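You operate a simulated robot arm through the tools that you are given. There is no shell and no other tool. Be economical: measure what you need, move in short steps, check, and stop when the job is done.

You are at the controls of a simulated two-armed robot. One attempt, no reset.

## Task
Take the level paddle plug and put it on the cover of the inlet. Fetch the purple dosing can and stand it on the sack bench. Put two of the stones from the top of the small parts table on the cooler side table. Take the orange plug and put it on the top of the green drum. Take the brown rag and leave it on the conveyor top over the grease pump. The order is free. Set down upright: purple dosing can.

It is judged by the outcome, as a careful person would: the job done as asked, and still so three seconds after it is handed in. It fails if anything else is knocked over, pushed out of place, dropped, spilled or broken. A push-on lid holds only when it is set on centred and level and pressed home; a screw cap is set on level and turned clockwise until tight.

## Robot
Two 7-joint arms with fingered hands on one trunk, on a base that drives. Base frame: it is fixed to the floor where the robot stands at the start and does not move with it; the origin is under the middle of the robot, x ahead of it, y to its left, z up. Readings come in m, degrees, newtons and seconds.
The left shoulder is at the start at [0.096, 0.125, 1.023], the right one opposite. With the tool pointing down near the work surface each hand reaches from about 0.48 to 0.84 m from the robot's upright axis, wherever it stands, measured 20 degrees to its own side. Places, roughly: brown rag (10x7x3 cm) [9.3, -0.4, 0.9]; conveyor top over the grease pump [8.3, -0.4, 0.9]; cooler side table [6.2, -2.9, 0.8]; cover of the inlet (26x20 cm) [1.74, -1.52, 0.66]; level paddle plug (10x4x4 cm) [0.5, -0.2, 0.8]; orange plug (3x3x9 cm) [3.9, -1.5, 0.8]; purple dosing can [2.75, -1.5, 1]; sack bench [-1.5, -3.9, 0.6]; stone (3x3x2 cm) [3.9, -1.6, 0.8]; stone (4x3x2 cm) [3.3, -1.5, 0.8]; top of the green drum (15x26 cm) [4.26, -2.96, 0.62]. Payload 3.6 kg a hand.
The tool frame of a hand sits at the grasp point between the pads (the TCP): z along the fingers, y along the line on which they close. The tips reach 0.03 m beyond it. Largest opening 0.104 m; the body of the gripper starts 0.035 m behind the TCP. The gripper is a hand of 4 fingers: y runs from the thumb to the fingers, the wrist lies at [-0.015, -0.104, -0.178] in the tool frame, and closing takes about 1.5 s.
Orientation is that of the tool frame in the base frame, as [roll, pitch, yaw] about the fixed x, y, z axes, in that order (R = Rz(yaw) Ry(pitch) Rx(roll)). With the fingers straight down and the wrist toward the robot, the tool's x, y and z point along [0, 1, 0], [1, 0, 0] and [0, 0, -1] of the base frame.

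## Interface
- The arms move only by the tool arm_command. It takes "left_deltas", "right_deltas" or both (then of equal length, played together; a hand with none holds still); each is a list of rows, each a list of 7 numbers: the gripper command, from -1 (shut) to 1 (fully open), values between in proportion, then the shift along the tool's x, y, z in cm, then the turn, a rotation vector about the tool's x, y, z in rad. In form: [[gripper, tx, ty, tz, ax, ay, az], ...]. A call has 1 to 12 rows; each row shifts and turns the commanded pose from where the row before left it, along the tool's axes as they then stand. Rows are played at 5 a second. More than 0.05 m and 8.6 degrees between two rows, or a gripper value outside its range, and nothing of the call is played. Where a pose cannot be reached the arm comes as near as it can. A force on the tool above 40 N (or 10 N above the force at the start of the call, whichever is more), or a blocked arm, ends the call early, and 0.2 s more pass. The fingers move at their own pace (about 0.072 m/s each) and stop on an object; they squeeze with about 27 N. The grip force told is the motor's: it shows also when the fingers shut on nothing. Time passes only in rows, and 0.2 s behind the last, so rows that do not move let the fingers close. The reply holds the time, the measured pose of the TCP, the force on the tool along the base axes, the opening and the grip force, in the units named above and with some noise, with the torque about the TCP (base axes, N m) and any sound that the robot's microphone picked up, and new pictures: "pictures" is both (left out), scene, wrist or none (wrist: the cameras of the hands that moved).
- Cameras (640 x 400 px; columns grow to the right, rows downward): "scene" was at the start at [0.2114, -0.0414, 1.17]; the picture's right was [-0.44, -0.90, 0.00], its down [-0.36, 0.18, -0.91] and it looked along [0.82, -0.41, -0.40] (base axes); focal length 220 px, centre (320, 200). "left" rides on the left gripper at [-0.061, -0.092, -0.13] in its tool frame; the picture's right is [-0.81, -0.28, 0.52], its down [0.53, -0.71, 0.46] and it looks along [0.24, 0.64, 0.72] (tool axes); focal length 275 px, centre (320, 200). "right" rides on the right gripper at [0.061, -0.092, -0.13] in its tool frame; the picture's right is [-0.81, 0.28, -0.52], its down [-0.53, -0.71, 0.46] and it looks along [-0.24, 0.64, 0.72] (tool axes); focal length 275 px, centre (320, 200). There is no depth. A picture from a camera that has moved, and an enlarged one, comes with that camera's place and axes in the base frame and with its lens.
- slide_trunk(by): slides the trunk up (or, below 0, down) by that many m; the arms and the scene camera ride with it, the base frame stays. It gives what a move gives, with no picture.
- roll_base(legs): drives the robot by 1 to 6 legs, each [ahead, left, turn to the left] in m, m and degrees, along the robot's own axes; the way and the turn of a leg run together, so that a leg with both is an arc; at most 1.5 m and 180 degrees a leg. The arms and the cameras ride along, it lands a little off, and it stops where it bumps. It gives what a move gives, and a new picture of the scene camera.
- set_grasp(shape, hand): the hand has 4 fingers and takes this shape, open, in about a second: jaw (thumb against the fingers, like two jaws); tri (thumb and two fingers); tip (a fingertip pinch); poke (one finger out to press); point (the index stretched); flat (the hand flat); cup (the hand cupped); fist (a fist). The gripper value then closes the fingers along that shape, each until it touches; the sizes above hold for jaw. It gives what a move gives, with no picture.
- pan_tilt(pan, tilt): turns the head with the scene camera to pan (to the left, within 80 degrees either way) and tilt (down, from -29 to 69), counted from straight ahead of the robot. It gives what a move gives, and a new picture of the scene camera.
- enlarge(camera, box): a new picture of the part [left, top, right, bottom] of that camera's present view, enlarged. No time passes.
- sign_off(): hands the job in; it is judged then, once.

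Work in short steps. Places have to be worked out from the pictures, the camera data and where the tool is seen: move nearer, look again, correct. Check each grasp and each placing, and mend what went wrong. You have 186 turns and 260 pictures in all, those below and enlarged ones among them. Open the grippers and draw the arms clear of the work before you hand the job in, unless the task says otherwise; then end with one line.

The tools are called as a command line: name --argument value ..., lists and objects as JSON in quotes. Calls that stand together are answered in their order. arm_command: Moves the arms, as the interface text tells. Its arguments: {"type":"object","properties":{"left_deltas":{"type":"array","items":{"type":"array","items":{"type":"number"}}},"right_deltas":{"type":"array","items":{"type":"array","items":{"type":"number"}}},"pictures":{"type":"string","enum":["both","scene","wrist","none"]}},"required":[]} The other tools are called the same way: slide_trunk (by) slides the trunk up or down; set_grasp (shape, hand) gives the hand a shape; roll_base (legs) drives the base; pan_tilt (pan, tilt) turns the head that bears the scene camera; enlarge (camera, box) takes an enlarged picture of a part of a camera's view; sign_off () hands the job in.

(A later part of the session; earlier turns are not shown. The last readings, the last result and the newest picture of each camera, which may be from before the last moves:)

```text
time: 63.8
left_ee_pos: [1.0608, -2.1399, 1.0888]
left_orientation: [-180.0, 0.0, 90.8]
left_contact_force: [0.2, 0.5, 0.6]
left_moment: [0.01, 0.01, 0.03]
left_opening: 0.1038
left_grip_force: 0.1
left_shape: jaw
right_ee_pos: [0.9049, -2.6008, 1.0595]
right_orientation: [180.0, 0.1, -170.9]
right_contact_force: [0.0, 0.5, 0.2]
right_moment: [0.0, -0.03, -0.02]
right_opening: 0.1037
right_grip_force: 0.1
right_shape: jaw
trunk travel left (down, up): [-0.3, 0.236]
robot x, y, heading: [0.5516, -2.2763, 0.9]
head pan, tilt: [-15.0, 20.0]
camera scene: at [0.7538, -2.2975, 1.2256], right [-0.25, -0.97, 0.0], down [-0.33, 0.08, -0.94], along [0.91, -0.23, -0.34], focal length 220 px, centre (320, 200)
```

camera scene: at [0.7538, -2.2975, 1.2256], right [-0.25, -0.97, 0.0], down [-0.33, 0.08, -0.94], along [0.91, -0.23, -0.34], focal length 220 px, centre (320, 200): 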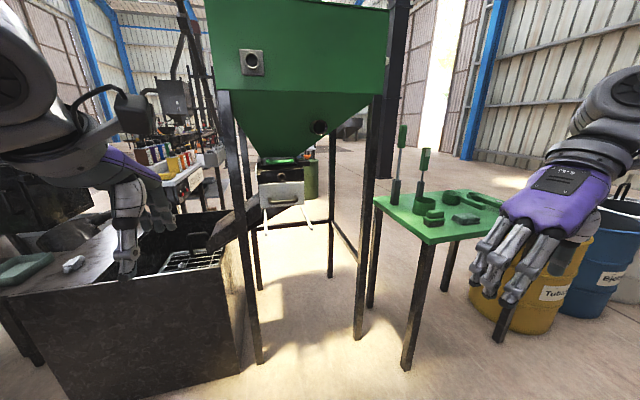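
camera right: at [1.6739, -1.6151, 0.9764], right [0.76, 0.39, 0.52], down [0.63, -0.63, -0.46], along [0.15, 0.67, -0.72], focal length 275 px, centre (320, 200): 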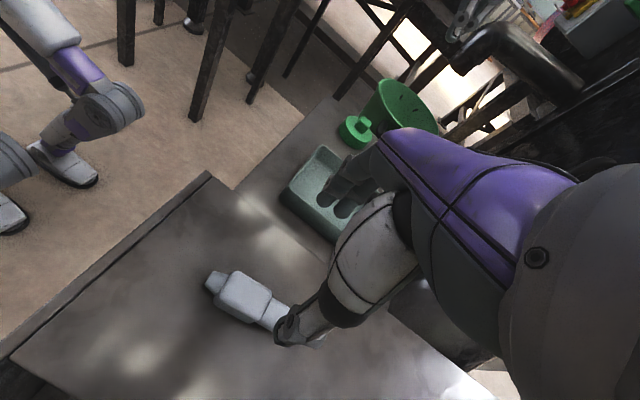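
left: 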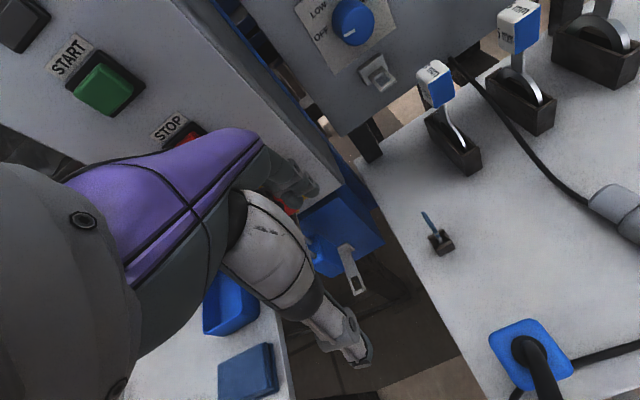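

The leg was slightly too long; I split it.

roll_base --legs '[[-0.1, 0, -0.8], [0, -1.4, 0], [0, -1.0, 0]]'

```text
time: 85.6
left_ee_pos: [0.9449, -4.5457, 1.088]
left_orientation: [180.0, 0.0, 89.4]
left_contact_force: [0.0, 0.3, 0.7]
left_moment: [0.0, 0.01, -0.01]
left_opening: 0.1037
left_grip_force: 0.0
left_shape: jaw
right_ee_pos: [0.7776, -5.0015, 1.0607]
right_orientation: [180.0, 0.1, -172.3]
right_contact_force: [0.0, -0.1, 0.4]
right_moment: [0.0, 0.01, 0.01]
right_opening: 0.1035
right_grip_force: 0.1
right_shape: jaw
trunk travel left (down, up): [-0.3, 0.236]
robot x, y, heading: [0.4254, -4.6639, -0.8]
head pan, tilt: [-15.0, 20.0]
camera scene: at [0.634, -4.6954, 1.2256], right [-0.27, -0.96, 0.0], down [-0.33, 0.09, -0.94], along [0.91, -0.25, -0.34], focal length 220 px, centre (320, 200)
```

scene: 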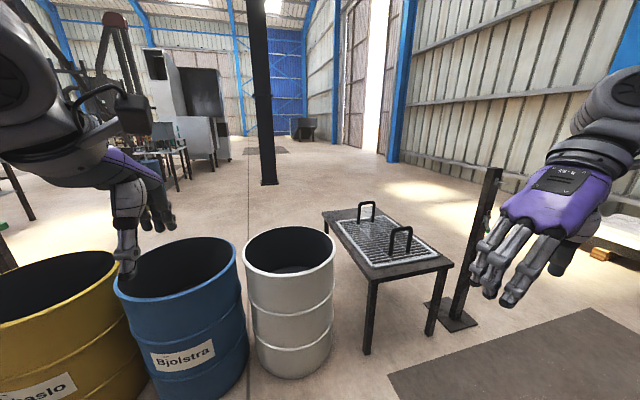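

There is a white drum, a grate table and a post at y≈-5.8; beyond it the floor is open. I pass at y≈-6.65.

roll_base --legs '[[0, -1.0, 0.8], [0, -1.0, 0], [1.0, 0, 0]]'

pan_tilt --pan 10 --tilt 15

```text
time: 108.2
left_ee_pos: [1.9593, -6.5168, 1.0886]
left_orientation: [-180.0, -0.1, 90.8]
left_contact_force: [0.2, -0.3, 0.3]
left_moment: [0.0, 0.0, 0.01]
left_opening: 0.1038
left_grip_force: 0.1
left_shape: jaw
right_ee_pos: [1.8028, -6.9786, 1.0593]
right_orientation: [180.0, 0.0, -170.9]
right_contact_force: [0.4, -0.2, -0.3]
right_moment: [-0.04, 0.01, 0.01]
right_opening: 0.1037
right_grip_force: 0.1
right_shape: jaw
trunk travel left (down, up): [-0.3, 0.236]
robot x, y, heading: [1.4444, -6.6529, 0.5]
head pan, tilt: [-15.0, 20.0]
camera scene: at [1.6527, -6.6745, 1.2256], right [-0.25, -0.97, 0.0], down [-0.33, 0.08, -0.94], along [0.91, -0.23, -0.34], focal length 220 px, centre (320, 200)
```

scene: 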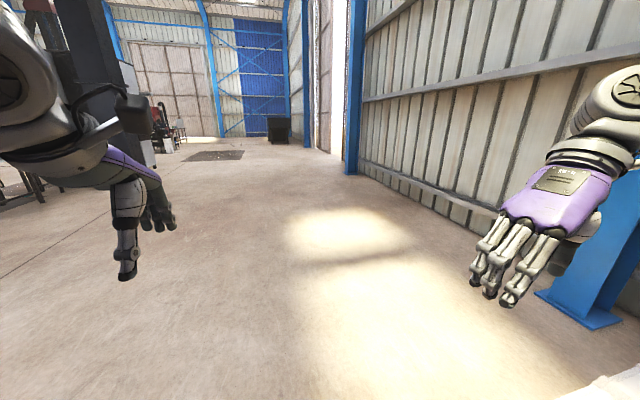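

```text
time: 109.0
left_ee_pos: [1.9603, -6.5171, 1.0889]
left_orientation: [179.9, 0.0, 90.7]
left_contact_force: [0.3, -0.4, 0.3]
left_moment: [0.03, 0.0, -0.04]
left_opening: 0.1037
left_grip_force: 0.1
left_shape: jaw
right_ee_pos: [1.8027, -6.9789, 1.0616]
right_orientation: [-179.9, 0.1, -170.9]
right_contact_force: [0.3, 0.2, 0.1]
right_moment: [-0.02, 0.01, 0.01]
right_opening: 0.1036
right_grip_force: 0.1
right_shape: jaw
trunk travel left (down, up): [-0.3, 0.236]
robot x, y, heading: [1.4444, -6.6518, 0.5]
head pan, tilt: [10.0, 15.0]
camera scene: at [1.6539, -6.6343, 1.2337], right [0.19, -0.98, 0.0], down [-0.25, -0.05, -0.97], along [0.95, 0.18, -0.26], focal length 220 px, centre (320, 200)
```

scene: 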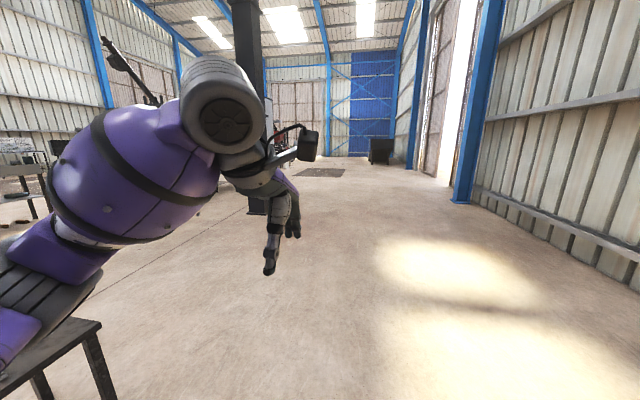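

Open floor ahead. I drive on past the grate table, turn left 90° and approach the small parts area.

roll_base --legs '[[1.45, 0, 0], [0, 0, 90], [1.4, 0, 0]]'

pan_tilt --pan 0 --tilt 15

enlarge --camera "scene" --box '[220, 120, 460, 270]'

```text
time: 126.6
left_ee_pos: [2.7455, -4.7241, 1.0883]
left_orientation: [179.9, 0.1, -179.5]
left_contact_force: [0.6, 0.7, 0.4]
left_moment: [0.04, 0.01, 0.03]
left_opening: 0.1036
left_grip_force: 0.0
left_shape: jaw
right_ee_pos: [3.2057, -4.8856, 1.0594]
right_orientation: [179.9, -0.1, -81.1]
right_contact_force: [0.8, -0.3, 0.5]
right_moment: [-0.02, 0.01, -0.03]
right_opening: 0.1039
right_grip_force: 0.1
right_shape: jaw
trunk travel left (down, up): [-0.3, 0.236]
robot x, y, heading: [2.8806, -5.2406, 90.4]
head pan, tilt: [10.0, 15.0]
camera scene: at [2.8592, -5.0307, 1.2337], right [0.98, 0.18, 0.0], down [0.05, -0.25, -0.97], along [-0.18, 0.95, -0.26], focal length 220 px, centre (320, 200)
```

scene: 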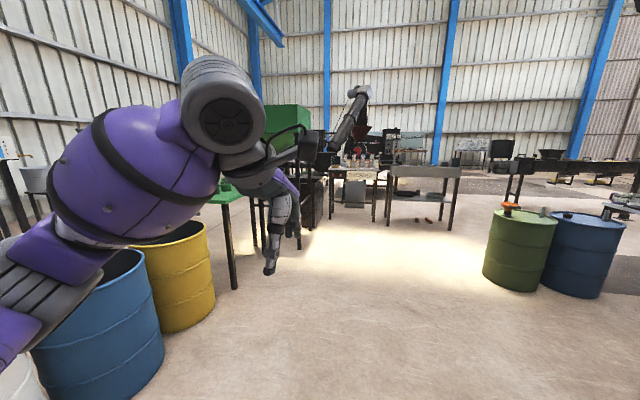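

```text
time: 127.3
left_ee_pos: [2.7455, -4.7253, 1.0893]
left_orientation: [180.0, 0.0, -179.3]
left_contact_force: [-0.3, 0.8, -0.8]
left_moment: [0.01, 0.02, -0.02]
left_opening: 0.1038
left_grip_force: 0.1
left_shape: jaw
right_ee_pos: [3.206, -4.8837, 1.0601]
right_orientation: [180.0, 0.0, -81.1]
right_contact_force: [0.5, -0.4, -0.2]
right_moment: [0.02, -0.03, 0.03]
right_opening: 0.1036
right_grip_force: 0.0
right_shape: jaw
trunk travel left (down, up): [-0.3, 0.236]
robot x, y, heading: [2.8793, -5.2435, 90.4]
head pan, tilt: [0.0, 15.0]
camera scene: at [2.8754, -5.0293, 1.2338], right [1.0, 0.01, 0.0], down [0.0, -0.26, -0.97], along [-0.01, 0.97, -0.26], focal length 220 px, centre (320, 200)
```

scene: 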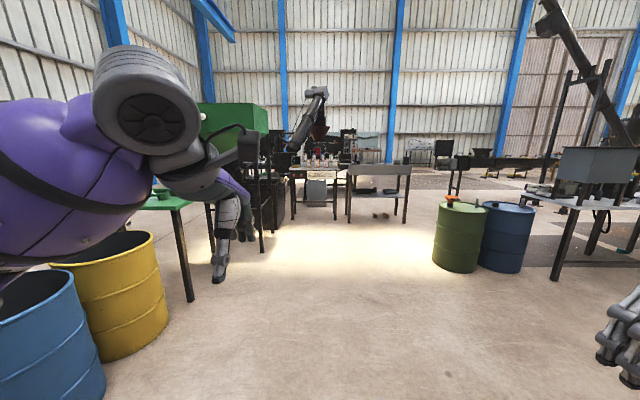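

```text
2.67 times, centred on (340, 195) of scene
camera zoom: at [2.8754, -5.0293, 1.2338], right [1.0, 0.01, 0.0], down [0.0, -0.26, -0.97], along [-0.01, 0.97, -0.26], focal length 587 px, centre (267, 213)
```

zoom: 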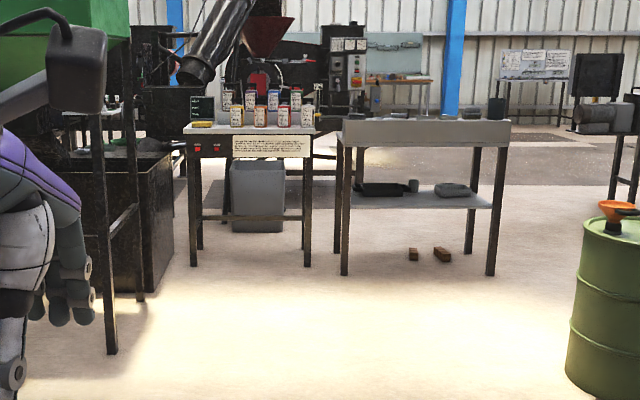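

The small parts table is ahead right (with raised rim), green drum with an orange funnel to the right. I drive up toward the table at x≈3.45.

roll_base --legs '[[0, -0.55, -0.4], [1.4, 0, 0], [0.9, 0, 0]]'

pan_tilt --pan -10 --tilt 25

enlarge --camera "scene" --box '[160, 120, 480, 320]'

```text
time: 143.5
left_ee_pos: [3.2858, -2.4272, 1.088]
left_orientation: [179.9, 0.1, -179.7]
left_contact_force: [-0.1, 0.5, -0.3]
left_moment: [-0.01, 0.02, -0.01]
left_opening: 0.1039
left_grip_force: 0.0
left_shape: jaw
right_ee_pos: [3.7451, -2.5887, 1.0607]
right_orientation: [-180.0, 0.0, -81.4]
right_contact_force: [1.5, -0.2, 0.3]
right_moment: [-0.02, 0.02, -0.04]
right_opening: 0.104
right_grip_force: 0.0
right_shape: jaw
trunk travel left (down, up): [-0.3, 0.236]
robot x, y, heading: [3.419, -2.9423, 90.5]
head pan, tilt: [0.0, 15.0]
camera scene: at [3.4143, -2.7322, 1.2337], right [1.0, 0.01, 0.0], down [0.0, -0.26, -0.97], along [0.0, 0.97, -0.26], focal length 220 px, centre (320, 200)
```

scene: 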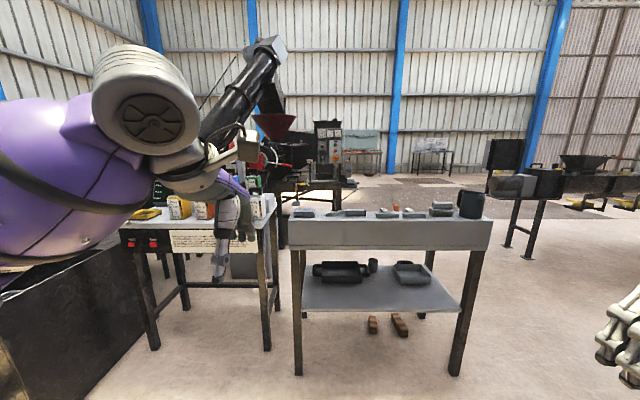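

```text
time: 144.2
left_ee_pos: [3.2849, -2.4274, 1.0895]
left_orientation: [-179.9, 0.0, -179.7]
left_contact_force: [-0.4, -0.3, 0.3]
left_moment: [-0.01, -0.01, -0.03]
left_opening: 0.1037
left_grip_force: 0.1
left_shape: jaw
right_ee_pos: [3.7463, -2.5894, 1.0611]
right_orientation: [180.0, 0.0, -81.4]
right_contact_force: [0.6, -0.5, 0.3]
right_moment: [0.02, -0.01, -0.01]
right_opening: 0.1036
right_grip_force: 0.0
right_shape: jaw
trunk travel left (down, up): [-0.3, 0.236]
robot x, y, heading: [3.4186, -2.9447, 90.4]
head pan, tilt: [-10.0, 25.0]
camera scene: at [3.4302, -2.7351, 1.2176], right [0.99, -0.17, 0.0], down [-0.07, -0.42, -0.91], along [0.15, 0.89, -0.42], focal length 220 px, centre (320, 200)
```

scene: 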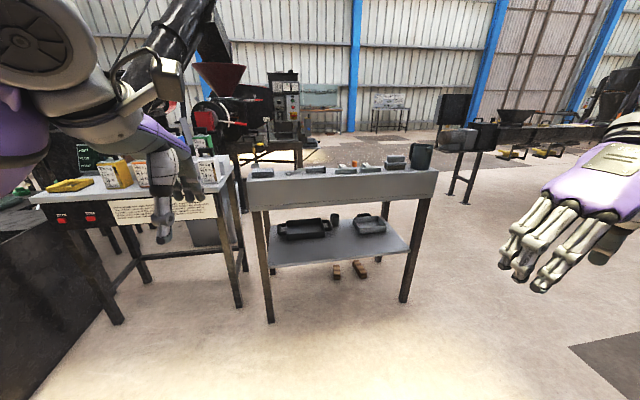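

```text
2.00 times, centred on (320, 220) of scene
camera zoom: at [3.4302, -2.7351, 1.2176], right [0.99, -0.17, 0.0], down [-0.07, -0.42, -0.91], along [0.15, 0.89, -0.42], focal length 440 px, centre (320, 160)
```

zoom: 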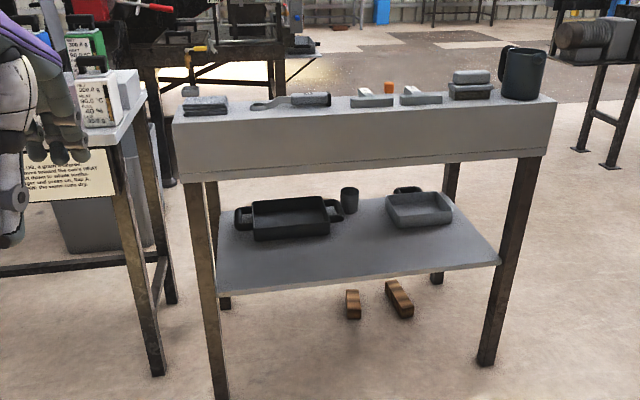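

Table front edge at y≈-1.8. I move to about [3.6, -2.3] and look down at the tabletop.

roll_base --legs '[[0, -0.18, 0], [0.6, 0, -0.4]]'

pan_tilt --pan 0 --tilt 35

enlarge --camera "scene" --box '[160, 100, 560, 350]'

```text
time: 149.4
left_ee_pos: [3.4724, -1.8245, 1.0892]
left_orientation: [-180.0, 0.0, 179.6]
left_contact_force: [-0.8, 0.5, -0.5]
left_moment: [-0.03, 0.0, -0.02]
left_opening: 0.1038
left_grip_force: 0.1
left_shape: jaw
right_ee_pos: [3.9288, -1.9926, 1.0606]
right_orientation: [-180.0, 0.0, -81.9]
right_contact_force: [-0.6, 0.4, -0.3]
right_moment: [0.02, 0.03, -0.05]
right_opening: 0.1039
right_grip_force: 0.0
right_shape: jaw
trunk travel left (down, up): [-0.3, 0.236]
robot x, y, heading: [3.5986, -2.3453, 89.6]
head pan, tilt: [-10.0, 25.0]
camera scene: at [3.6132, -2.1334, 1.2175], right [0.98, -0.18, 0.0], down [-0.08, -0.42, -0.91], along [0.16, 0.89, -0.42], focal length 220 px, centre (320, 200)
```

scene: 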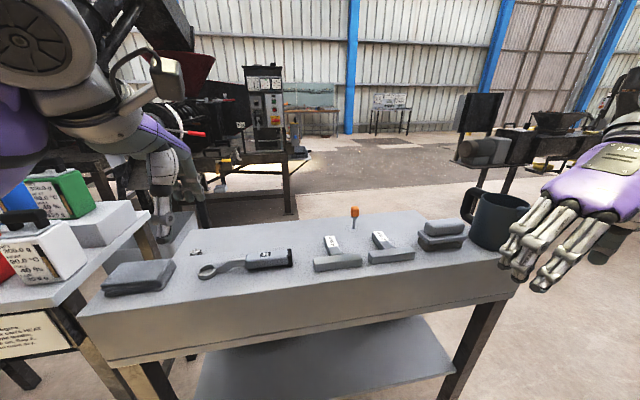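

```text
time: 150.2
left_ee_pos: [3.4718, -1.8254, 1.0889]
left_orientation: [180.0, 0.0, 179.7]
left_contact_force: [-0.6, -0.9, -0.3]
left_moment: [0.03, -0.03, 0.01]
left_opening: 0.1035
left_grip_force: 0.0
left_shape: jaw
right_ee_pos: [3.9293, -1.9919, 1.0601]
right_orientation: [-179.9, 0.0, -82.0]
right_contact_force: [0.4, -0.1, -0.4]
right_moment: [0.02, 0.0, 0.01]
right_opening: 0.1037
right_grip_force: 0.0
right_shape: jaw
trunk travel left (down, up): [-0.3, 0.236]
robot x, y, heading: [3.5943, -2.3418, 89.5]
head pan, tilt: [0.0, 35.0]
camera scene: at [3.5972, -2.1365, 1.2018], right [1.0, -0.01, 0.0], down [0.0, -0.57, -0.82], along [0.0, 0.82, -0.57], focal length 220 px, centre (320, 200)
```

scene: 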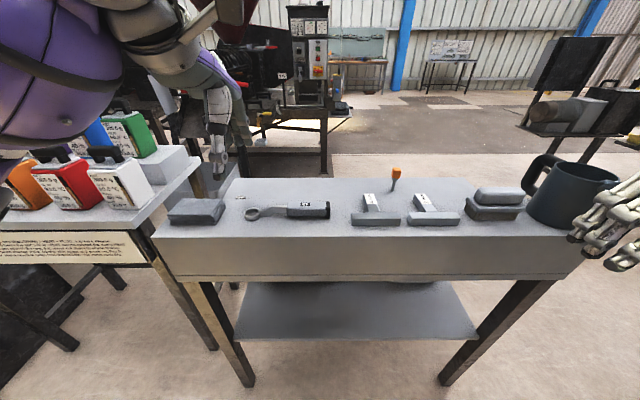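

```text
1.60 times, centred on (360, 225) of scene
camera zoom: at [3.5972, -2.1365, 1.2018], right [1.0, -0.01, 0.0], down [0.0, -0.57, -0.82], along [0.0, 0.82, -0.57], focal length 352 px, centre (256, 160)
```

zoom: 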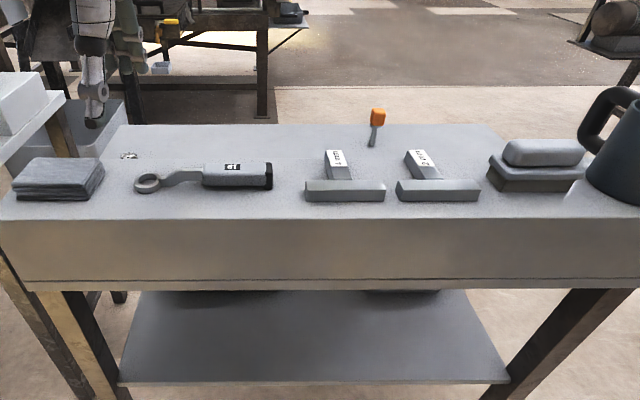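

The small speckled thing at left looks like a stone; stones blend with the top. I enlarge more to find the others.

enlarge --camera "scene" --box '[335, 155, 495, 245]'

enlarge --camera "scene" --box '[200, 165, 340, 245]'

```text
4.00 times, centred on (415, 200) of scene
camera zoom: at [3.5972, -2.1365, 1.2018], right [1.0, -0.01, 0.0], down [0.0, -0.57, -0.82], along [0.0, 0.82, -0.57], focal length 881 px, centre (-60, 200)
```

zoom: 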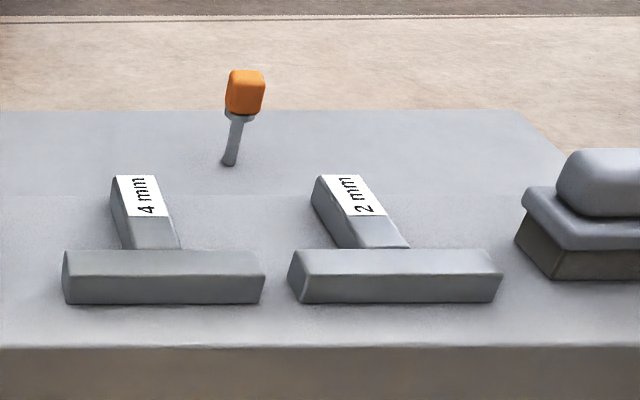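

```text
4.57 times, centred on (270, 205) of scene
camera zoom: at [3.5972, -2.1365, 1.2018], right [1.0, -0.01, 0.0], down [0.0, -0.57, -0.82], along [0.0, 0.82, -0.57], focal length 1006 px, centre (549, 177)
```

zoom: 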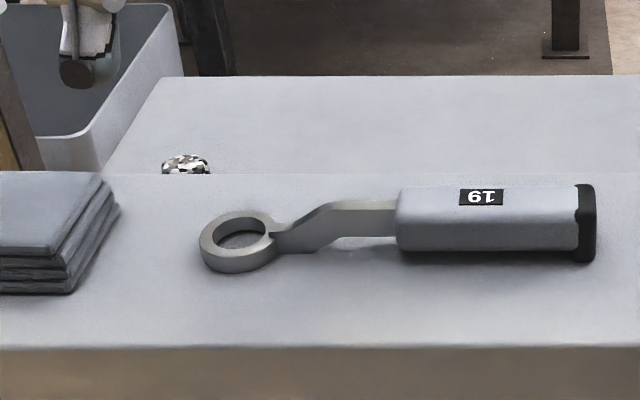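

The rear part of the top is lower than the front slab, hiding the stones. I raise the trunk for a steeper view.

slide_trunk --by 0.23

pan_tilt --pan 0 --tilt 45

enlarge --camera "scene" --box '[200, 110, 520, 310]'

```text
time: 152.6
left_ee_pos: [3.4713, -1.8245, 1.3162]
left_orientation: [-179.9, 0.0, 179.7]
left_contact_force: [-0.6, 0.6, 0.2]
left_moment: [0.02, -0.03, 0.04]
left_opening: 0.1038
left_grip_force: 0.0
left_shape: jaw
right_ee_pos: [3.9304, -1.9905, 1.2895]
right_orientation: [179.9, 0.0, -81.9]
right_contact_force: [0.5, 0.8, 0.5]
right_moment: [-0.01, 0.03, 0.02]
right_opening: 0.1038
right_grip_force: 0.1
right_shape: jaw
trunk travel left (down, up): [-0.53, 0.006]
robot x, y, heading: [3.5961, -2.3412, 89.6]
head pan, tilt: [0.0, 35.0]
```

```text
time: 153.3
left_ee_pos: [3.4717, -1.825, 1.3189]
left_orientation: [180.0, 0.0, 179.6]
left_contact_force: [-0.6, -0.3, 0.0]
left_moment: [0.02, 0.02, 0.0]
left_opening: 0.1037
left_grip_force: 0.1
left_shape: jaw
right_ee_pos: [3.9289, -1.9914, 1.2897]
right_orientation: [-179.9, 0.1, -82.0]
right_contact_force: [-0.7, -0.5, -0.5]
right_moment: [0.02, 0.0, 0.03]
right_opening: 0.1037
right_grip_force: 0.1
right_shape: jaw
trunk travel left (down, up): [-0.53, 0.006]
robot x, y, heading: [3.5962, -2.3405, 89.5]
head pan, tilt: [0.0, 45.0]
camera scene: at [3.5965, -2.2521, 1.4315], right [1.0, -0.01, 0.0], down [0.0, -0.71, -0.71], along [0.0, 0.71, -0.71], focal length 220 px, centre (320, 200)
```

scene: 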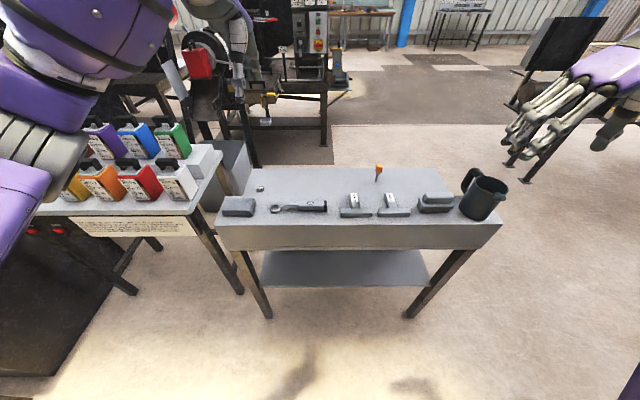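

```text
2.00 times, centred on (360, 210) of scene
camera zoom: at [3.5965, -2.2521, 1.4315], right [1.0, -0.01, 0.0], down [0.0, -0.71, -0.71], along [0.0, 0.71, -0.71], focal length 440 px, centre (240, 180)
```

zoom: 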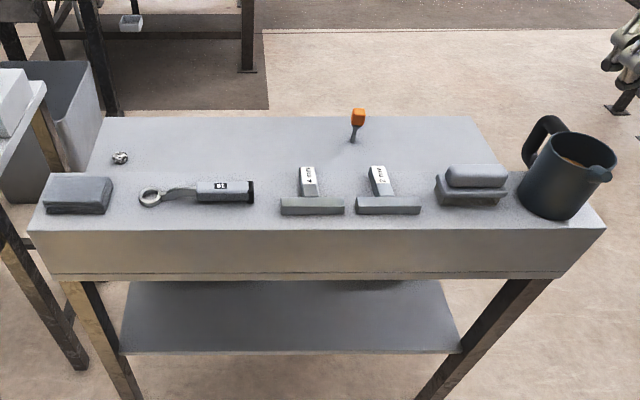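

Another stone should be hidden behind the gauges. I turn the right hand back to wrist-toward-robot so its camera can look over the rear part.

arm_command --right_deltas '[[1, 0, 0, 0, 0, 0, 0.143], [1, 0, 0, 0, 0, 0, 0.143], [1, 0, 0, 0, 0, 0, 0.143], [1, 0, 0, 0, 0, 0, 0.143], [1, 0, 0, 0, 0, 0, 0.143], [1, 0, 0, 0, 0, 0, 0.143], [1, 0, 0, 0, 0, 0, 0.143], [1, 0, 0, 0, 0, 0, 0.143], [1, 0, 0, 0, 0, 0, 0.143], [1, 0, 0, 0, 0, 0, 0.143], [1, 0, 0, 0, 0, 0, 0.143], [1, 0, 0, 0, 0, 0, 0.143]]' --pictures "wrist"

```text
time: 155.9
left_ee_pos: [3.4715, -1.8254, 1.3177]
left_orientation: [-180.0, 0.0, 179.8]
left_contact_force: [0.2, -0.6, -0.5]
left_moment: [0.04, -0.02, 0.0]
left_opening: 0.1036
left_grip_force: 0.1
left_shape: jaw
right_ee_pos: [3.9299, -1.9908, 1.2888]
right_orientation: [179.9, 0.0, 179.6]
right_contact_force: [-0.5, 0.2, -0.5]
right_moment: [0.01, 0.0, -0.01]
right_opening: 0.1037
right_grip_force: 0.0
right_shape: jaw
trunk travel left (down, up): [-0.53, 0.006]
robot x, y, heading: [3.6027, -2.3403, 89.8]
head pan, tilt: [0.0, 45.0]
camera right: at [3.8666, -2.0833, 1.4215], right [0.81, 0.27, 0.52], down [0.53, -0.72, -0.46], along [0.25, 0.64, -0.72], focal length 275 px, centre (320, 200)
```

right: 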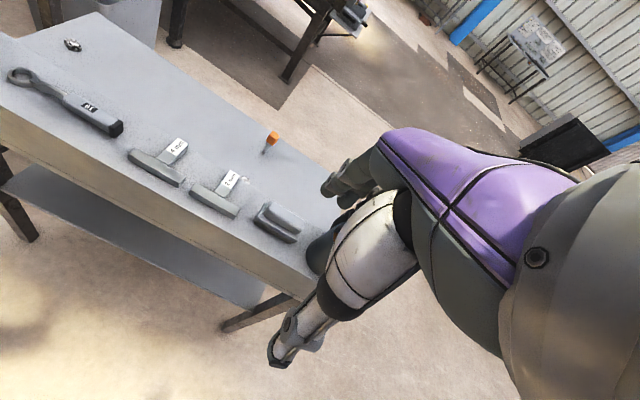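

I enlarge the wrist view around the plug and gauges.

enlarge --camera "right" --box '[130, 100, 330, 240]'

enlarge --camera "right" --box '[20, 10, 180, 130]'

```text
2.86 times, centred on (230, 170) of right
camera zoom: at [3.8666, -2.0833, 1.4215], right [0.81, 0.27, 0.52], down [0.53, -0.72, -0.46], along [0.25, 0.64, -0.72], focal length 786 px, centre (577, 286)
```

zoom: 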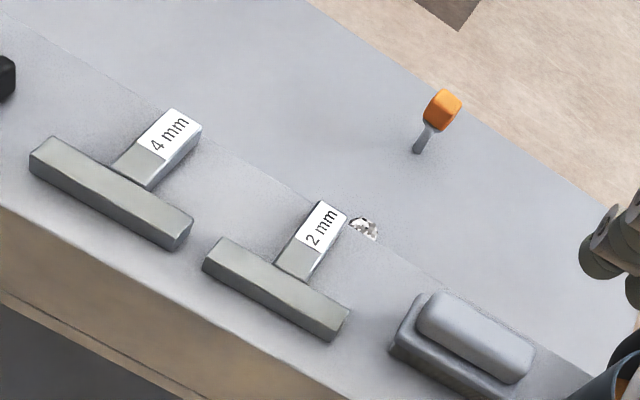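

```text
3.33 times, centred on (100, 70) of right
camera zoom: at [3.8666, -2.0833, 1.4215], right [0.81, 0.27, 0.52], down [0.53, -0.72, -0.46], along [0.25, 0.64, -0.72], focal length 918 px, centre (1053, 633)
```

zoom: 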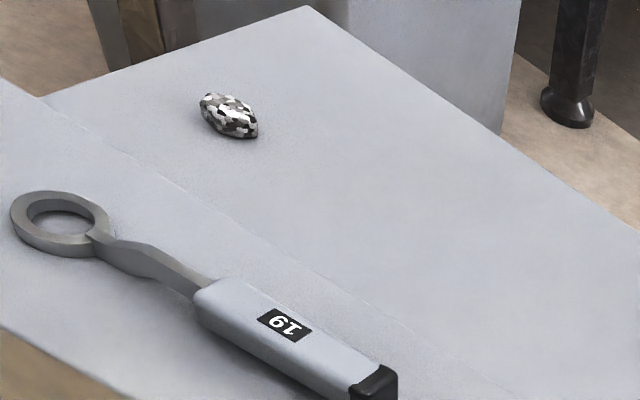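

I locate the plug base at [3.863, -1.446, 0.755] on the lower rear surface (shelf front ~0.88 high ends y≈-1.69), stones at [3.86, -1.60] and [3.333, -1.53]. First the orange plug with the right hand: shift right and closer, then lower the trunk.

roll_base --legs '[[0, -0.17, 0], [0.1, 0, 0]]'

slide_trunk --by -0.18

```text
time: 158.8
left_ee_pos: [3.6409, -1.7273, 1.3191]
left_orientation: [179.9, 0.0, 179.8]
left_contact_force: [-0.5, 0.6, -0.6]
left_moment: [-0.02, -0.02, -0.02]
left_opening: 0.1036
left_grip_force: 0.1
left_shape: jaw
right_ee_pos: [4.0983, -1.8936, 1.2898]
right_orientation: [179.9, 0.0, 179.7]
right_contact_force: [-0.2, 0.2, 0.1]
right_moment: [-0.03, 0.0, -0.03]
right_opening: 0.1036
right_grip_force: 0.1
right_shape: jaw
trunk travel left (down, up): [-0.53, 0.006]
robot x, y, heading: [3.7684, -2.244, 89.9]
head pan, tilt: [0.0, 45.0]
camera scene: at [3.7661, -2.1547, 1.4315], right [1.0, 0.0, 0.0], down [0.0, -0.71, -0.71], along [0.0, 0.71, -0.71], focal length 220 px, centre (320, 200)
```

scene: 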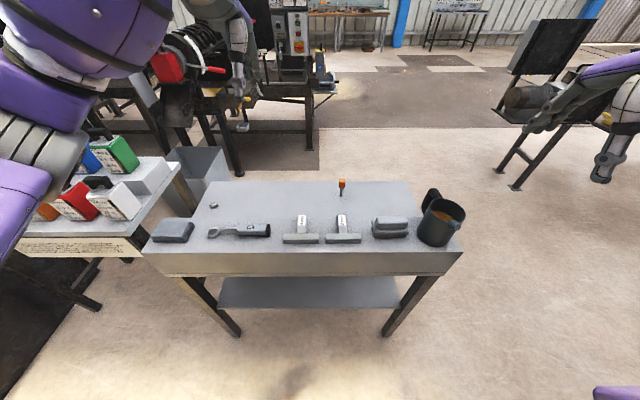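

```text
time: 160.8
left_ee_pos: [3.6402, -1.7274, 1.1411]
left_orientation: [179.9, 0.0, 179.9]
left_contact_force: [-0.4, 0.0, 0.4]
left_moment: [0.01, -0.02, 0.02]
left_opening: 0.1036
left_grip_force: 0.1
left_shape: jaw
right_ee_pos: [4.099, -1.8938, 1.1099]
right_orientation: [179.9, 0.0, 179.8]
right_contact_force: [0.8, 0.0, 1.0]
right_moment: [0.03, 0.02, 0.03]
right_opening: 0.1038
right_grip_force: 0.0
right_shape: jaw
trunk travel left (down, up): [-0.35, 0.186]
robot x, y, heading: [3.769, -2.2475, 89.9]
head pan, tilt: [0.0, 45.0]
```

Plug head confirmed near [3.858, -1.452, 0.835]. I move the right hand left first (clear of the mug), then forward over it.

arm_command --right_deltas '[[1, 4.8, 0, 0, 0, 0, 0], [1, 4.8, 0, 0, 0, 0, 0], [1, 4.8, 0, 0, 0, 0, 0], [1, 4.8, 0, 0, 0, 0, 0], [1, 4.8, 0, 0, 0, 0, 0], [1, 0, 4.4, 0, 0, 0, 0], [1, 0, 4.4, 0, 0, 0, 0], [1, 0, 4.4, 0, 0, 0, 0], [1, 0, 4.4, 0, 0, 0, 0], [1, 0, 4.4, 0, 0, 0, 0], [1, 0, 4.4, 0, 0, 0, 0], [1, 0, 4.4, 0, 0, 0, 0]]'

```text
time: 163.4
left_ee_pos: [3.6393, -1.729, 1.1392]
left_orientation: [179.9, -0.1, 179.9]
left_contact_force: [-0.4, -0.4, -0.5]
left_moment: [0.02, -0.01, 0.0]
left_opening: 0.104
left_grip_force: 0.0
left_shape: jaw
right_ee_pos: [3.8779, -1.6266, 1.1111]
right_orientation: [180.0, 0.1, 179.8]
right_contact_force: [-0.1, 0.6, -1.2]
right_moment: [0.0, -0.04, -0.02]
right_opening: 0.1038
right_grip_force: 0.0
right_shape: jaw
right hand out of reach, approached as far as the arm can: row 3, 11, 12
trunk travel left (down, up): [-0.35, 0.186]
robot x, y, heading: [3.7678, -2.244, 89.8]
head pan, tilt: [0.0, 45.0]
camera scene: at [3.7661, -2.0565, 1.2353], right [1.0, 0.0, 0.0], down [0.0, -0.71, -0.71], along [0.0, 0.71, -0.71], focal length 220 px, centre (320, 200)
camera right: at [3.8154, -1.7186, 1.2419], right [0.81, 0.27, 0.52], down [0.53, -0.71, -0.46], along [0.25, 0.64, -0.72], focal length 275 px, centre (320, 200)
```

scene: 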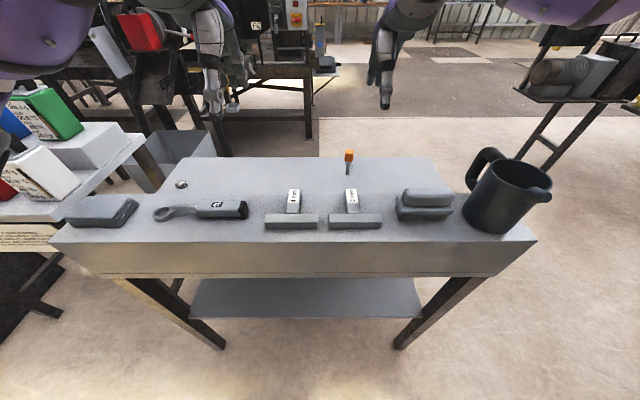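
right: 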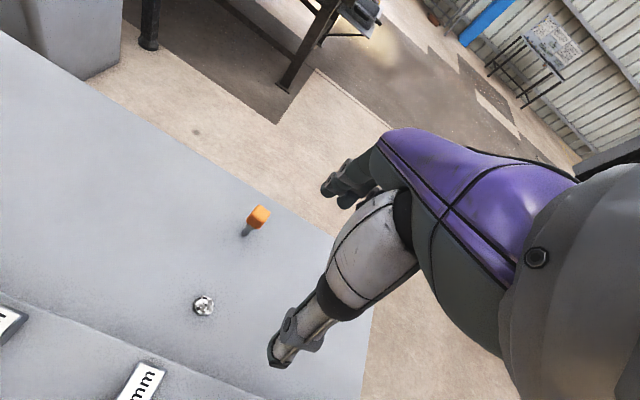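

Reach is limited at this height. I lower the hand to z≈0.96 (above the shelf items) and go forward again.

arm_command --right_deltas '[[1, 0, 0, 4, 0, 0, 0], [1, 0, 0, 4, 0, 0, 0], [1, 0, 0, 4, 0, 0, 0], [1, 0, 0, 3, 0, 0, 0], [1, 0, 4, 0, 0, 0, 0], [1, 0, 4, 0, 0, 0, 0], [1, 0, 4, 0, 0, 0, 0], [1, 0, 0, 0, 0, 0, 0]]'

```text
time: 165.2
left_ee_pos: [3.6411, -1.7281, 1.1392]
left_orientation: [180.0, 0.0, 179.8]
left_contact_force: [0.5, 0.7, 0.3]
left_moment: [-0.01, -0.01, -0.01]
left_opening: 0.1034
left_grip_force: 0.0
left_shape: jaw
right_ee_pos: [3.8876, -1.5841, 0.9603]
right_orientation: [180.0, -0.1, 179.8]
right_contact_force: [-0.1, -0.6, -0.1]
right_moment: [-0.02, -0.01, -0.01]
right_opening: 0.1037
right_grip_force: 0.1
right_shape: jaw
right hand out of reach, approached as far as the arm can: row 5, 6, 7
trunk travel left (down, up): [-0.35, 0.186]
robot x, y, heading: [3.7685, -2.2463, 89.8]
head pan, tilt: [0.0, 45.0]
camera scene: at [3.7664, -2.0562, 1.2353], right [1.0, 0.0, 0.0], down [0.0, -0.71, -0.71], along [0.0, 0.71, -0.71], focal length 220 px, centre (320, 200)
camera right: at [3.8255, -1.6765, 1.093], right [0.81, 0.27, 0.52], down [0.53, -0.71, -0.46], along [0.25, 0.64, -0.72], focal length 275 px, centre (320, 200)
```

scene: 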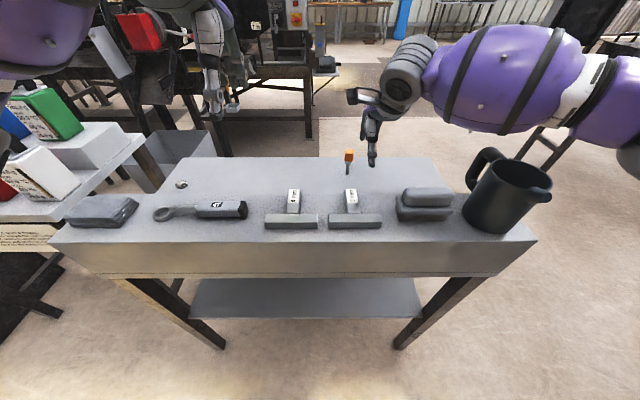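
right: 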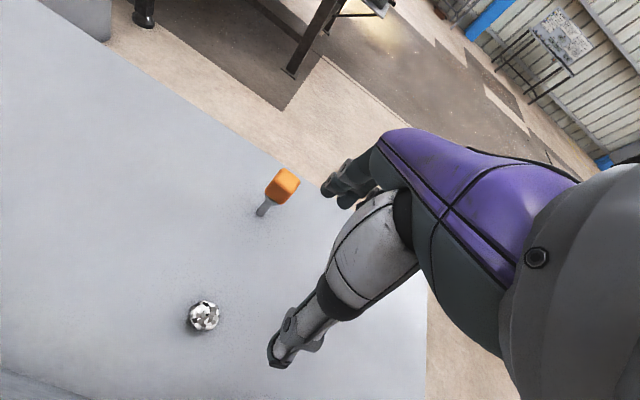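

The right forearm would sweep too near the mug. I withdraw the right hand and use the left hand for the plug and the near stone instead; its forearm comes from the clear left side.

arm_command --right_deltas '[[1, 0, 0, -4.5, 0, 0, 0], [1, 0, 0, -4.5, 0, 0, 0], [1, 0, 0, -4.5, 0, 0, 0], [1, 0, -4.5, -2, 0, 0, 0], [1, 0, -4.5, -2, 0, 0, 0], [1, 0, -4.5, 0, 0, 0, 0], [1, -4.5, -2, 0, 0, 0, 0], [1, -4.5, -2, 0, 0, 0, 0], [1, -4.5, -2, 0, 0, 0, 0], [1, -4.5, -2, 0, 0, 0, 0], [1, -4.5, -2, 0, 0, 0, 0]]' --pictures "none"

roll_base --legs '[[0, -0.32, 0]]'

```text
time: 167.6
left_ee_pos: [3.6411, -1.7269, 1.1394]
left_orientation: [180.0, 0.0, 179.8]
left_contact_force: [0.4, -0.4, -0.7]
left_moment: [-0.03, 0.05, 0.03]
left_opening: 0.1038
left_grip_force: 0.1
left_shape: jaw
right_ee_pos: [4.141, -1.8197, 1.1332]
right_orientation: [-180.0, 0.0, 179.9]
right_contact_force: [-0.2, -0.4, -0.7]
right_moment: [0.02, 0.02, -0.01]
right_opening: 0.1041
right_grip_force: 0.1
right_shape: jaw
right hand out of reach, approached as far as the arm can: row 1, 2, 3
trunk travel left (down, up): [-0.35, 0.186]
robot x, y, heading: [3.7669, -2.2476, 89.7]
head pan, tilt: [0.0, 45.0]
```

```text
time: 170.9
left_ee_pos: [3.9613, -1.7292, 1.1381]
left_orientation: [180.0, 0.0, 179.6]
left_contact_force: [0.2, -0.3, -0.3]
left_moment: [-0.04, 0.02, 0.02]
left_opening: 0.1039
left_grip_force: 0.1
left_shape: jaw
right_ee_pos: [4.4606, -1.8224, 1.1343]
right_orientation: [180.0, 0.1, 179.7]
right_contact_force: [0.0, 0.1, 0.8]
right_moment: [0.02, 0.04, -0.02]
right_opening: 0.1041
right_grip_force: 0.0
right_shape: jaw
trunk travel left (down, up): [-0.35, 0.186]
robot x, y, heading: [4.0859, -2.248, 89.8]
head pan, tilt: [0.0, 45.0]
camera scene: at [4.0865, -2.0575, 1.2352], right [1.0, -0.01, 0.0], down [0.0, -0.71, -0.71], along [0.0, 0.71, -0.71], focal length 220 px, centre (320, 200)
```

scene: 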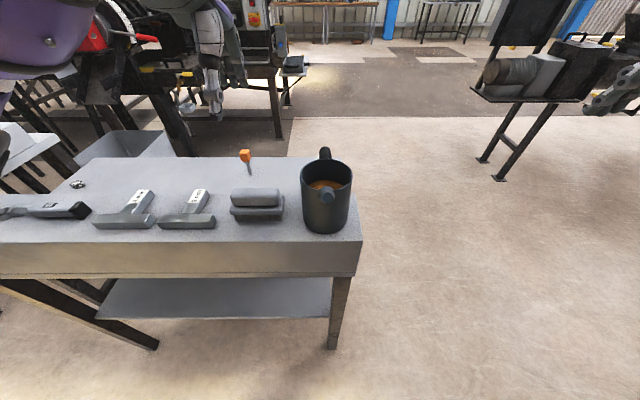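

The mug is still standing. Left hand: shift left, lower to z≈0.97, then forward over the plug.

arm_command --left_deltas '[[1, 3.6, 0, 0, 0, 0, 0], [1, 3.6, 0, 0, 0, 0, 0], [1, 3.6, 4, 0, 0, 0, 0], [1, 0, 4, 2, 0, 0, 0], [1, 0, 4, 2.5, 0, 0, 0], [1, 0, 4, 2.5, 0, 0, 0], [1, 0, 4, 2.5, 0, 0, 0], [1, 0, 4, 2.5, 0, 0, 0], [1, 0, 4, 2.5, 0, 0, 0], [1, 0, 0, 2.0, 0, 0, 0]]'

```text
refused: row 3 steps farther than a row can; nothing moved
```

Row 3 was too long; same move with smaller steps.

arm_command --left_deltas '[[1, 3.6, 0, 0, 0, 0, 0], [1, 3.6, 2, 0, 0, 0, 0], [1, 3.6, 2, 0, 0, 0, 0], [1, 0, 4, 2, 0, 0, 0], [1, 0, 4, 2.5, 0, 0, 0], [1, 0, 4, 2.5, 0, 0, 0], [1, 0, 4, 2.5, 0, 0, 0], [1, 0, 4, 2.5, 0, 0, 0], [1, 0, 4, 2.5, 0, 0, 0], [1, 0, 0, 2.0, 0, 0, 0]]'

```text
time: 173.1
left_ee_pos: [3.858, -1.4626, 0.9704]
left_orientation: [180.0, -0.1, 179.6]
left_contact_force: [-0.5, -0.3, 0.0]
left_moment: [-0.02, -0.02, -0.01]
left_opening: 0.1038
left_grip_force: 0.0
left_shape: jaw
left hand out of reach, approached as far as the arm can: row 9
right_ee_pos: [4.459, -1.8222, 1.1334]
right_orientation: [180.0, 0.1, 179.7]
right_contact_force: [0.0, -0.4, 0.5]
right_moment: [0.0, 0.02, -0.04]
right_opening: 0.1039
right_grip_force: 0.0
right_shape: jaw
trunk travel left (down, up): [-0.35, 0.186]
robot x, y, heading: [4.0852, -2.2494, 89.7]
head pan, tilt: [0.0, 45.0]
camera scene: at [4.0857, -2.0573, 1.2352], right [1.0, -0.01, 0.0], down [0.0, -0.71, -0.71], along [0.0, 0.71, -0.71], focal length 220 px, centre (320, 200)
camera left: at [3.9173, -1.5558, 1.1011], right [0.81, -0.28, -0.52], down [-0.54, -0.71, -0.46], along [-0.24, 0.65, -0.72], focal length 275 px, centre (320, 200)
```

scene: 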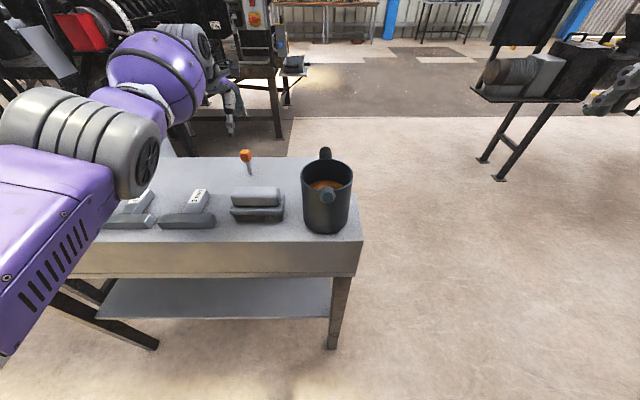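
left: 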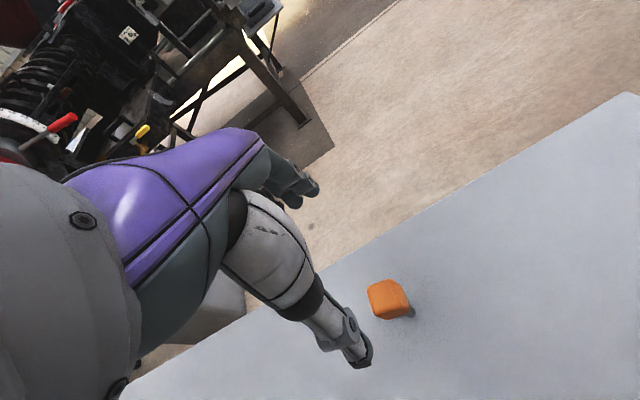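

The plug head is right below the TCP (≈[3.855, -1.468]). I go down 8 cm and check the elbow clearance.

arm_command --left_deltas '[[1, 0, -0.5, 3, 0, 0, 0], [1, 0, 0, 3, 0, 0, 0], [1, 0, 0, 2, 0, 0, 0], [1, 0, 0, 0, 0, 0, 0]]'

```text
time: 174.1
left_ee_pos: [3.8581, -1.4678, 0.8896]
left_orientation: [180.0, -0.1, 179.7]
left_contact_force: [0.6, -0.1, 0.8]
left_moment: [-0.01, -0.02, 0.03]
left_opening: 0.1038
left_grip_force: 0.1
left_shape: jaw
right_ee_pos: [4.4612, -1.8223, 1.1334]
right_orientation: [180.0, 0.1, 179.7]
right_contact_force: [-0.4, -0.7, -0.6]
right_moment: [-0.01, -0.02, 0.01]
right_opening: 0.1041
right_grip_force: 0.0
right_shape: jaw
trunk travel left (down, up): [-0.35, 0.186]
robot x, y, heading: [4.0896, -2.2458, 89.5]
head pan, tilt: [0.0, 45.0]
camera scene: at [4.0864, -2.0577, 1.2353], right [1.0, -0.01, 0.0], down [0.0, -0.71, -0.71], along [0.0, 0.71, -0.71], focal length 220 px, centre (320, 200)
camera left: at [3.9174, -1.5602, 1.0202], right [0.81, -0.28, -0.52], down [-0.54, -0.71, -0.46], along [-0.24, 0.65, -0.72], focal length 275 px, centre (320, 200)
```

scene: 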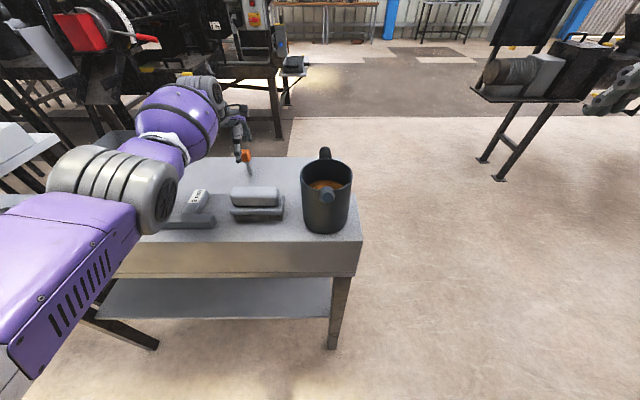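
left: 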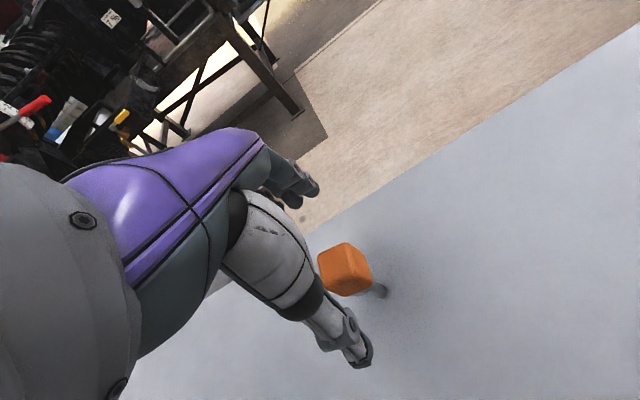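

Elbow stays about 0.1 m above the shelf. Down another 6 cm, then close.

arm_command --left_deltas '[[1, 0, 0.4, 3, 0, 0, 0], [1, 0, 0, 2, 0, 0, 0], [1, 0, 0, 1.2, 0, 0, 0], [1, 0, 0, 0, 0, 0, 0]]'

```text
time: 175.1
left_ee_pos: [3.8583, -1.471, 0.8292]
left_orientation: [-179.9, 0.0, 179.6]
left_contact_force: [-0.3, 0.1, 0.4]
left_moment: [-0.02, -0.03, -0.02]
left_opening: 0.1042
left_grip_force: 0.1
left_shape: jaw
left hand out of reach, approached as far as the arm can: row 2
right_ee_pos: [4.4607, -1.8218, 1.1329]
right_orientation: [180.0, 0.1, 179.7]
right_contact_force: [0.6, 0.4, -0.3]
right_moment: [0.0, 0.03, 0.0]
right_opening: 0.1039
right_grip_force: 0.0
right_shape: jaw
trunk travel left (down, up): [-0.35, 0.186]
robot x, y, heading: [4.0889, -2.2469, 89.7]
head pan, tilt: [0.0, 45.0]
camera scene: at [4.0861, -2.0575, 1.2352], right [1.0, -0.01, 0.0], down [0.0, -0.71, -0.71], along [0.0, 0.71, -0.71], focal length 220 px, centre (320, 200)
camera left: at [3.9191, -1.5634, 0.9589], right [0.81, -0.28, -0.52], down [-0.54, -0.71, -0.46], along [-0.24, 0.65, -0.72], focal length 275 px, centre (320, 200)
```

scene: 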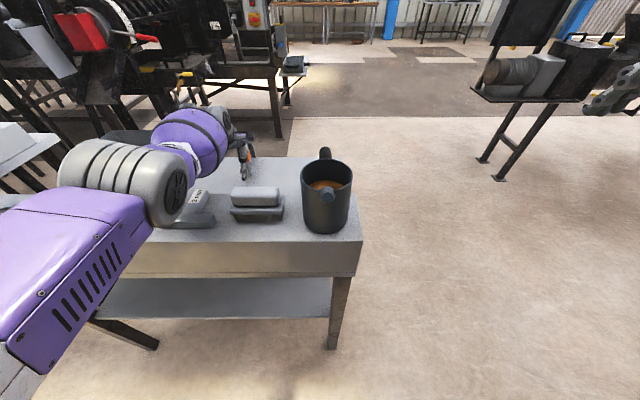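
left: 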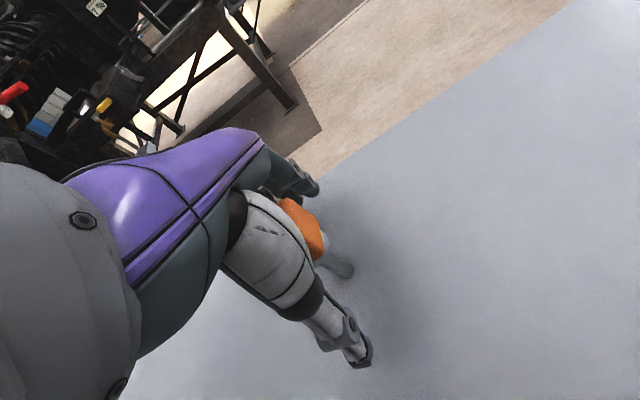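

The orange head sits at the grasp point. Closing and lifting.

arm_command --left_deltas '[[-1, 0, 0, 0, 0, 0, 0], [-1, 0, 0, 0, 0, 0, 0], [-1, 0, 0, 0, 0, 0, 0], [-1, 0, 0, 0, 0, 0, 0], [-1, 0, 0, 0, 0, 0, 0], [-1, 0, 0, 0, 0, 0, 0], [-1, 0, 0, 0, 0, 0, 0], [-1, 0, 0, -3, 0, 0, 0], [-1, 0, 0, -3, 0, 0, 0], [-1, 0, 0, -4, 0, 0, 0], [-1, 0, 0, -4, 0, 0, 0]]'

```text
time: 177.5
left_ee_pos: [3.8582, -1.4628, 0.968]
left_orientation: [-179.9, -0.1, 179.6]
left_contact_force: [0.1, -0.4, 0.0]
left_moment: [-0.03, -0.04, -0.02]
left_opening: 0.0
left_grip_force: 27.8
left_shape: jaw
left hand out of reach, approached as far as the arm can: row 9
right_ee_pos: [4.4614, -1.8217, 1.1337]
right_orientation: [179.9, 0.0, 179.7]
right_contact_force: [0.2, 0.2, -0.5]
right_moment: [0.03, 0.02, -0.01]
right_opening: 0.1039
right_grip_force: 0.0
right_shape: jaw
trunk travel left (down, up): [-0.35, 0.186]
robot x, y, heading: [4.0913, -2.2464, 89.7]
head pan, tilt: [0.0, 45.0]
camera scene: at [4.0864, -2.0579, 1.2353], right [1.0, -0.01, 0.0], down [0.0, -0.71, -0.71], along [0.0, 0.71, -0.71], focal length 220 px, centre (320, 200)
camera left: at [3.9181, -1.5562, 1.0997], right [0.81, -0.28, -0.52], down [-0.54, -0.71, -0.45], along [-0.24, 0.64, -0.73], focal length 275 px, centre (320, 200)
```

scene: 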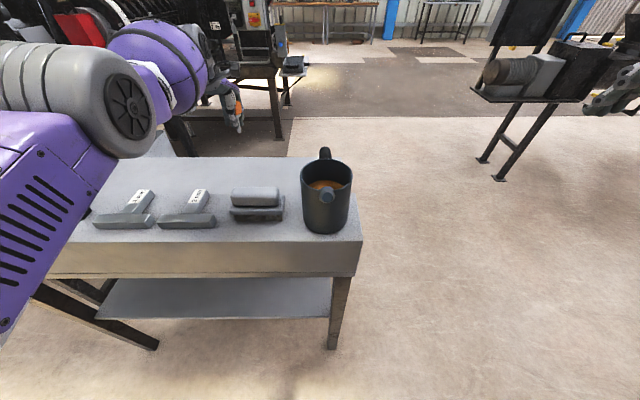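
left: 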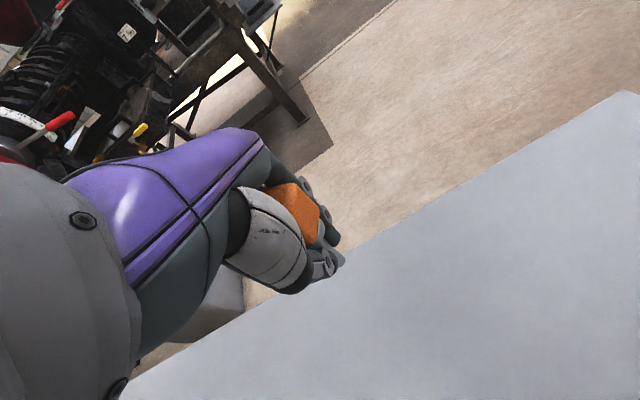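

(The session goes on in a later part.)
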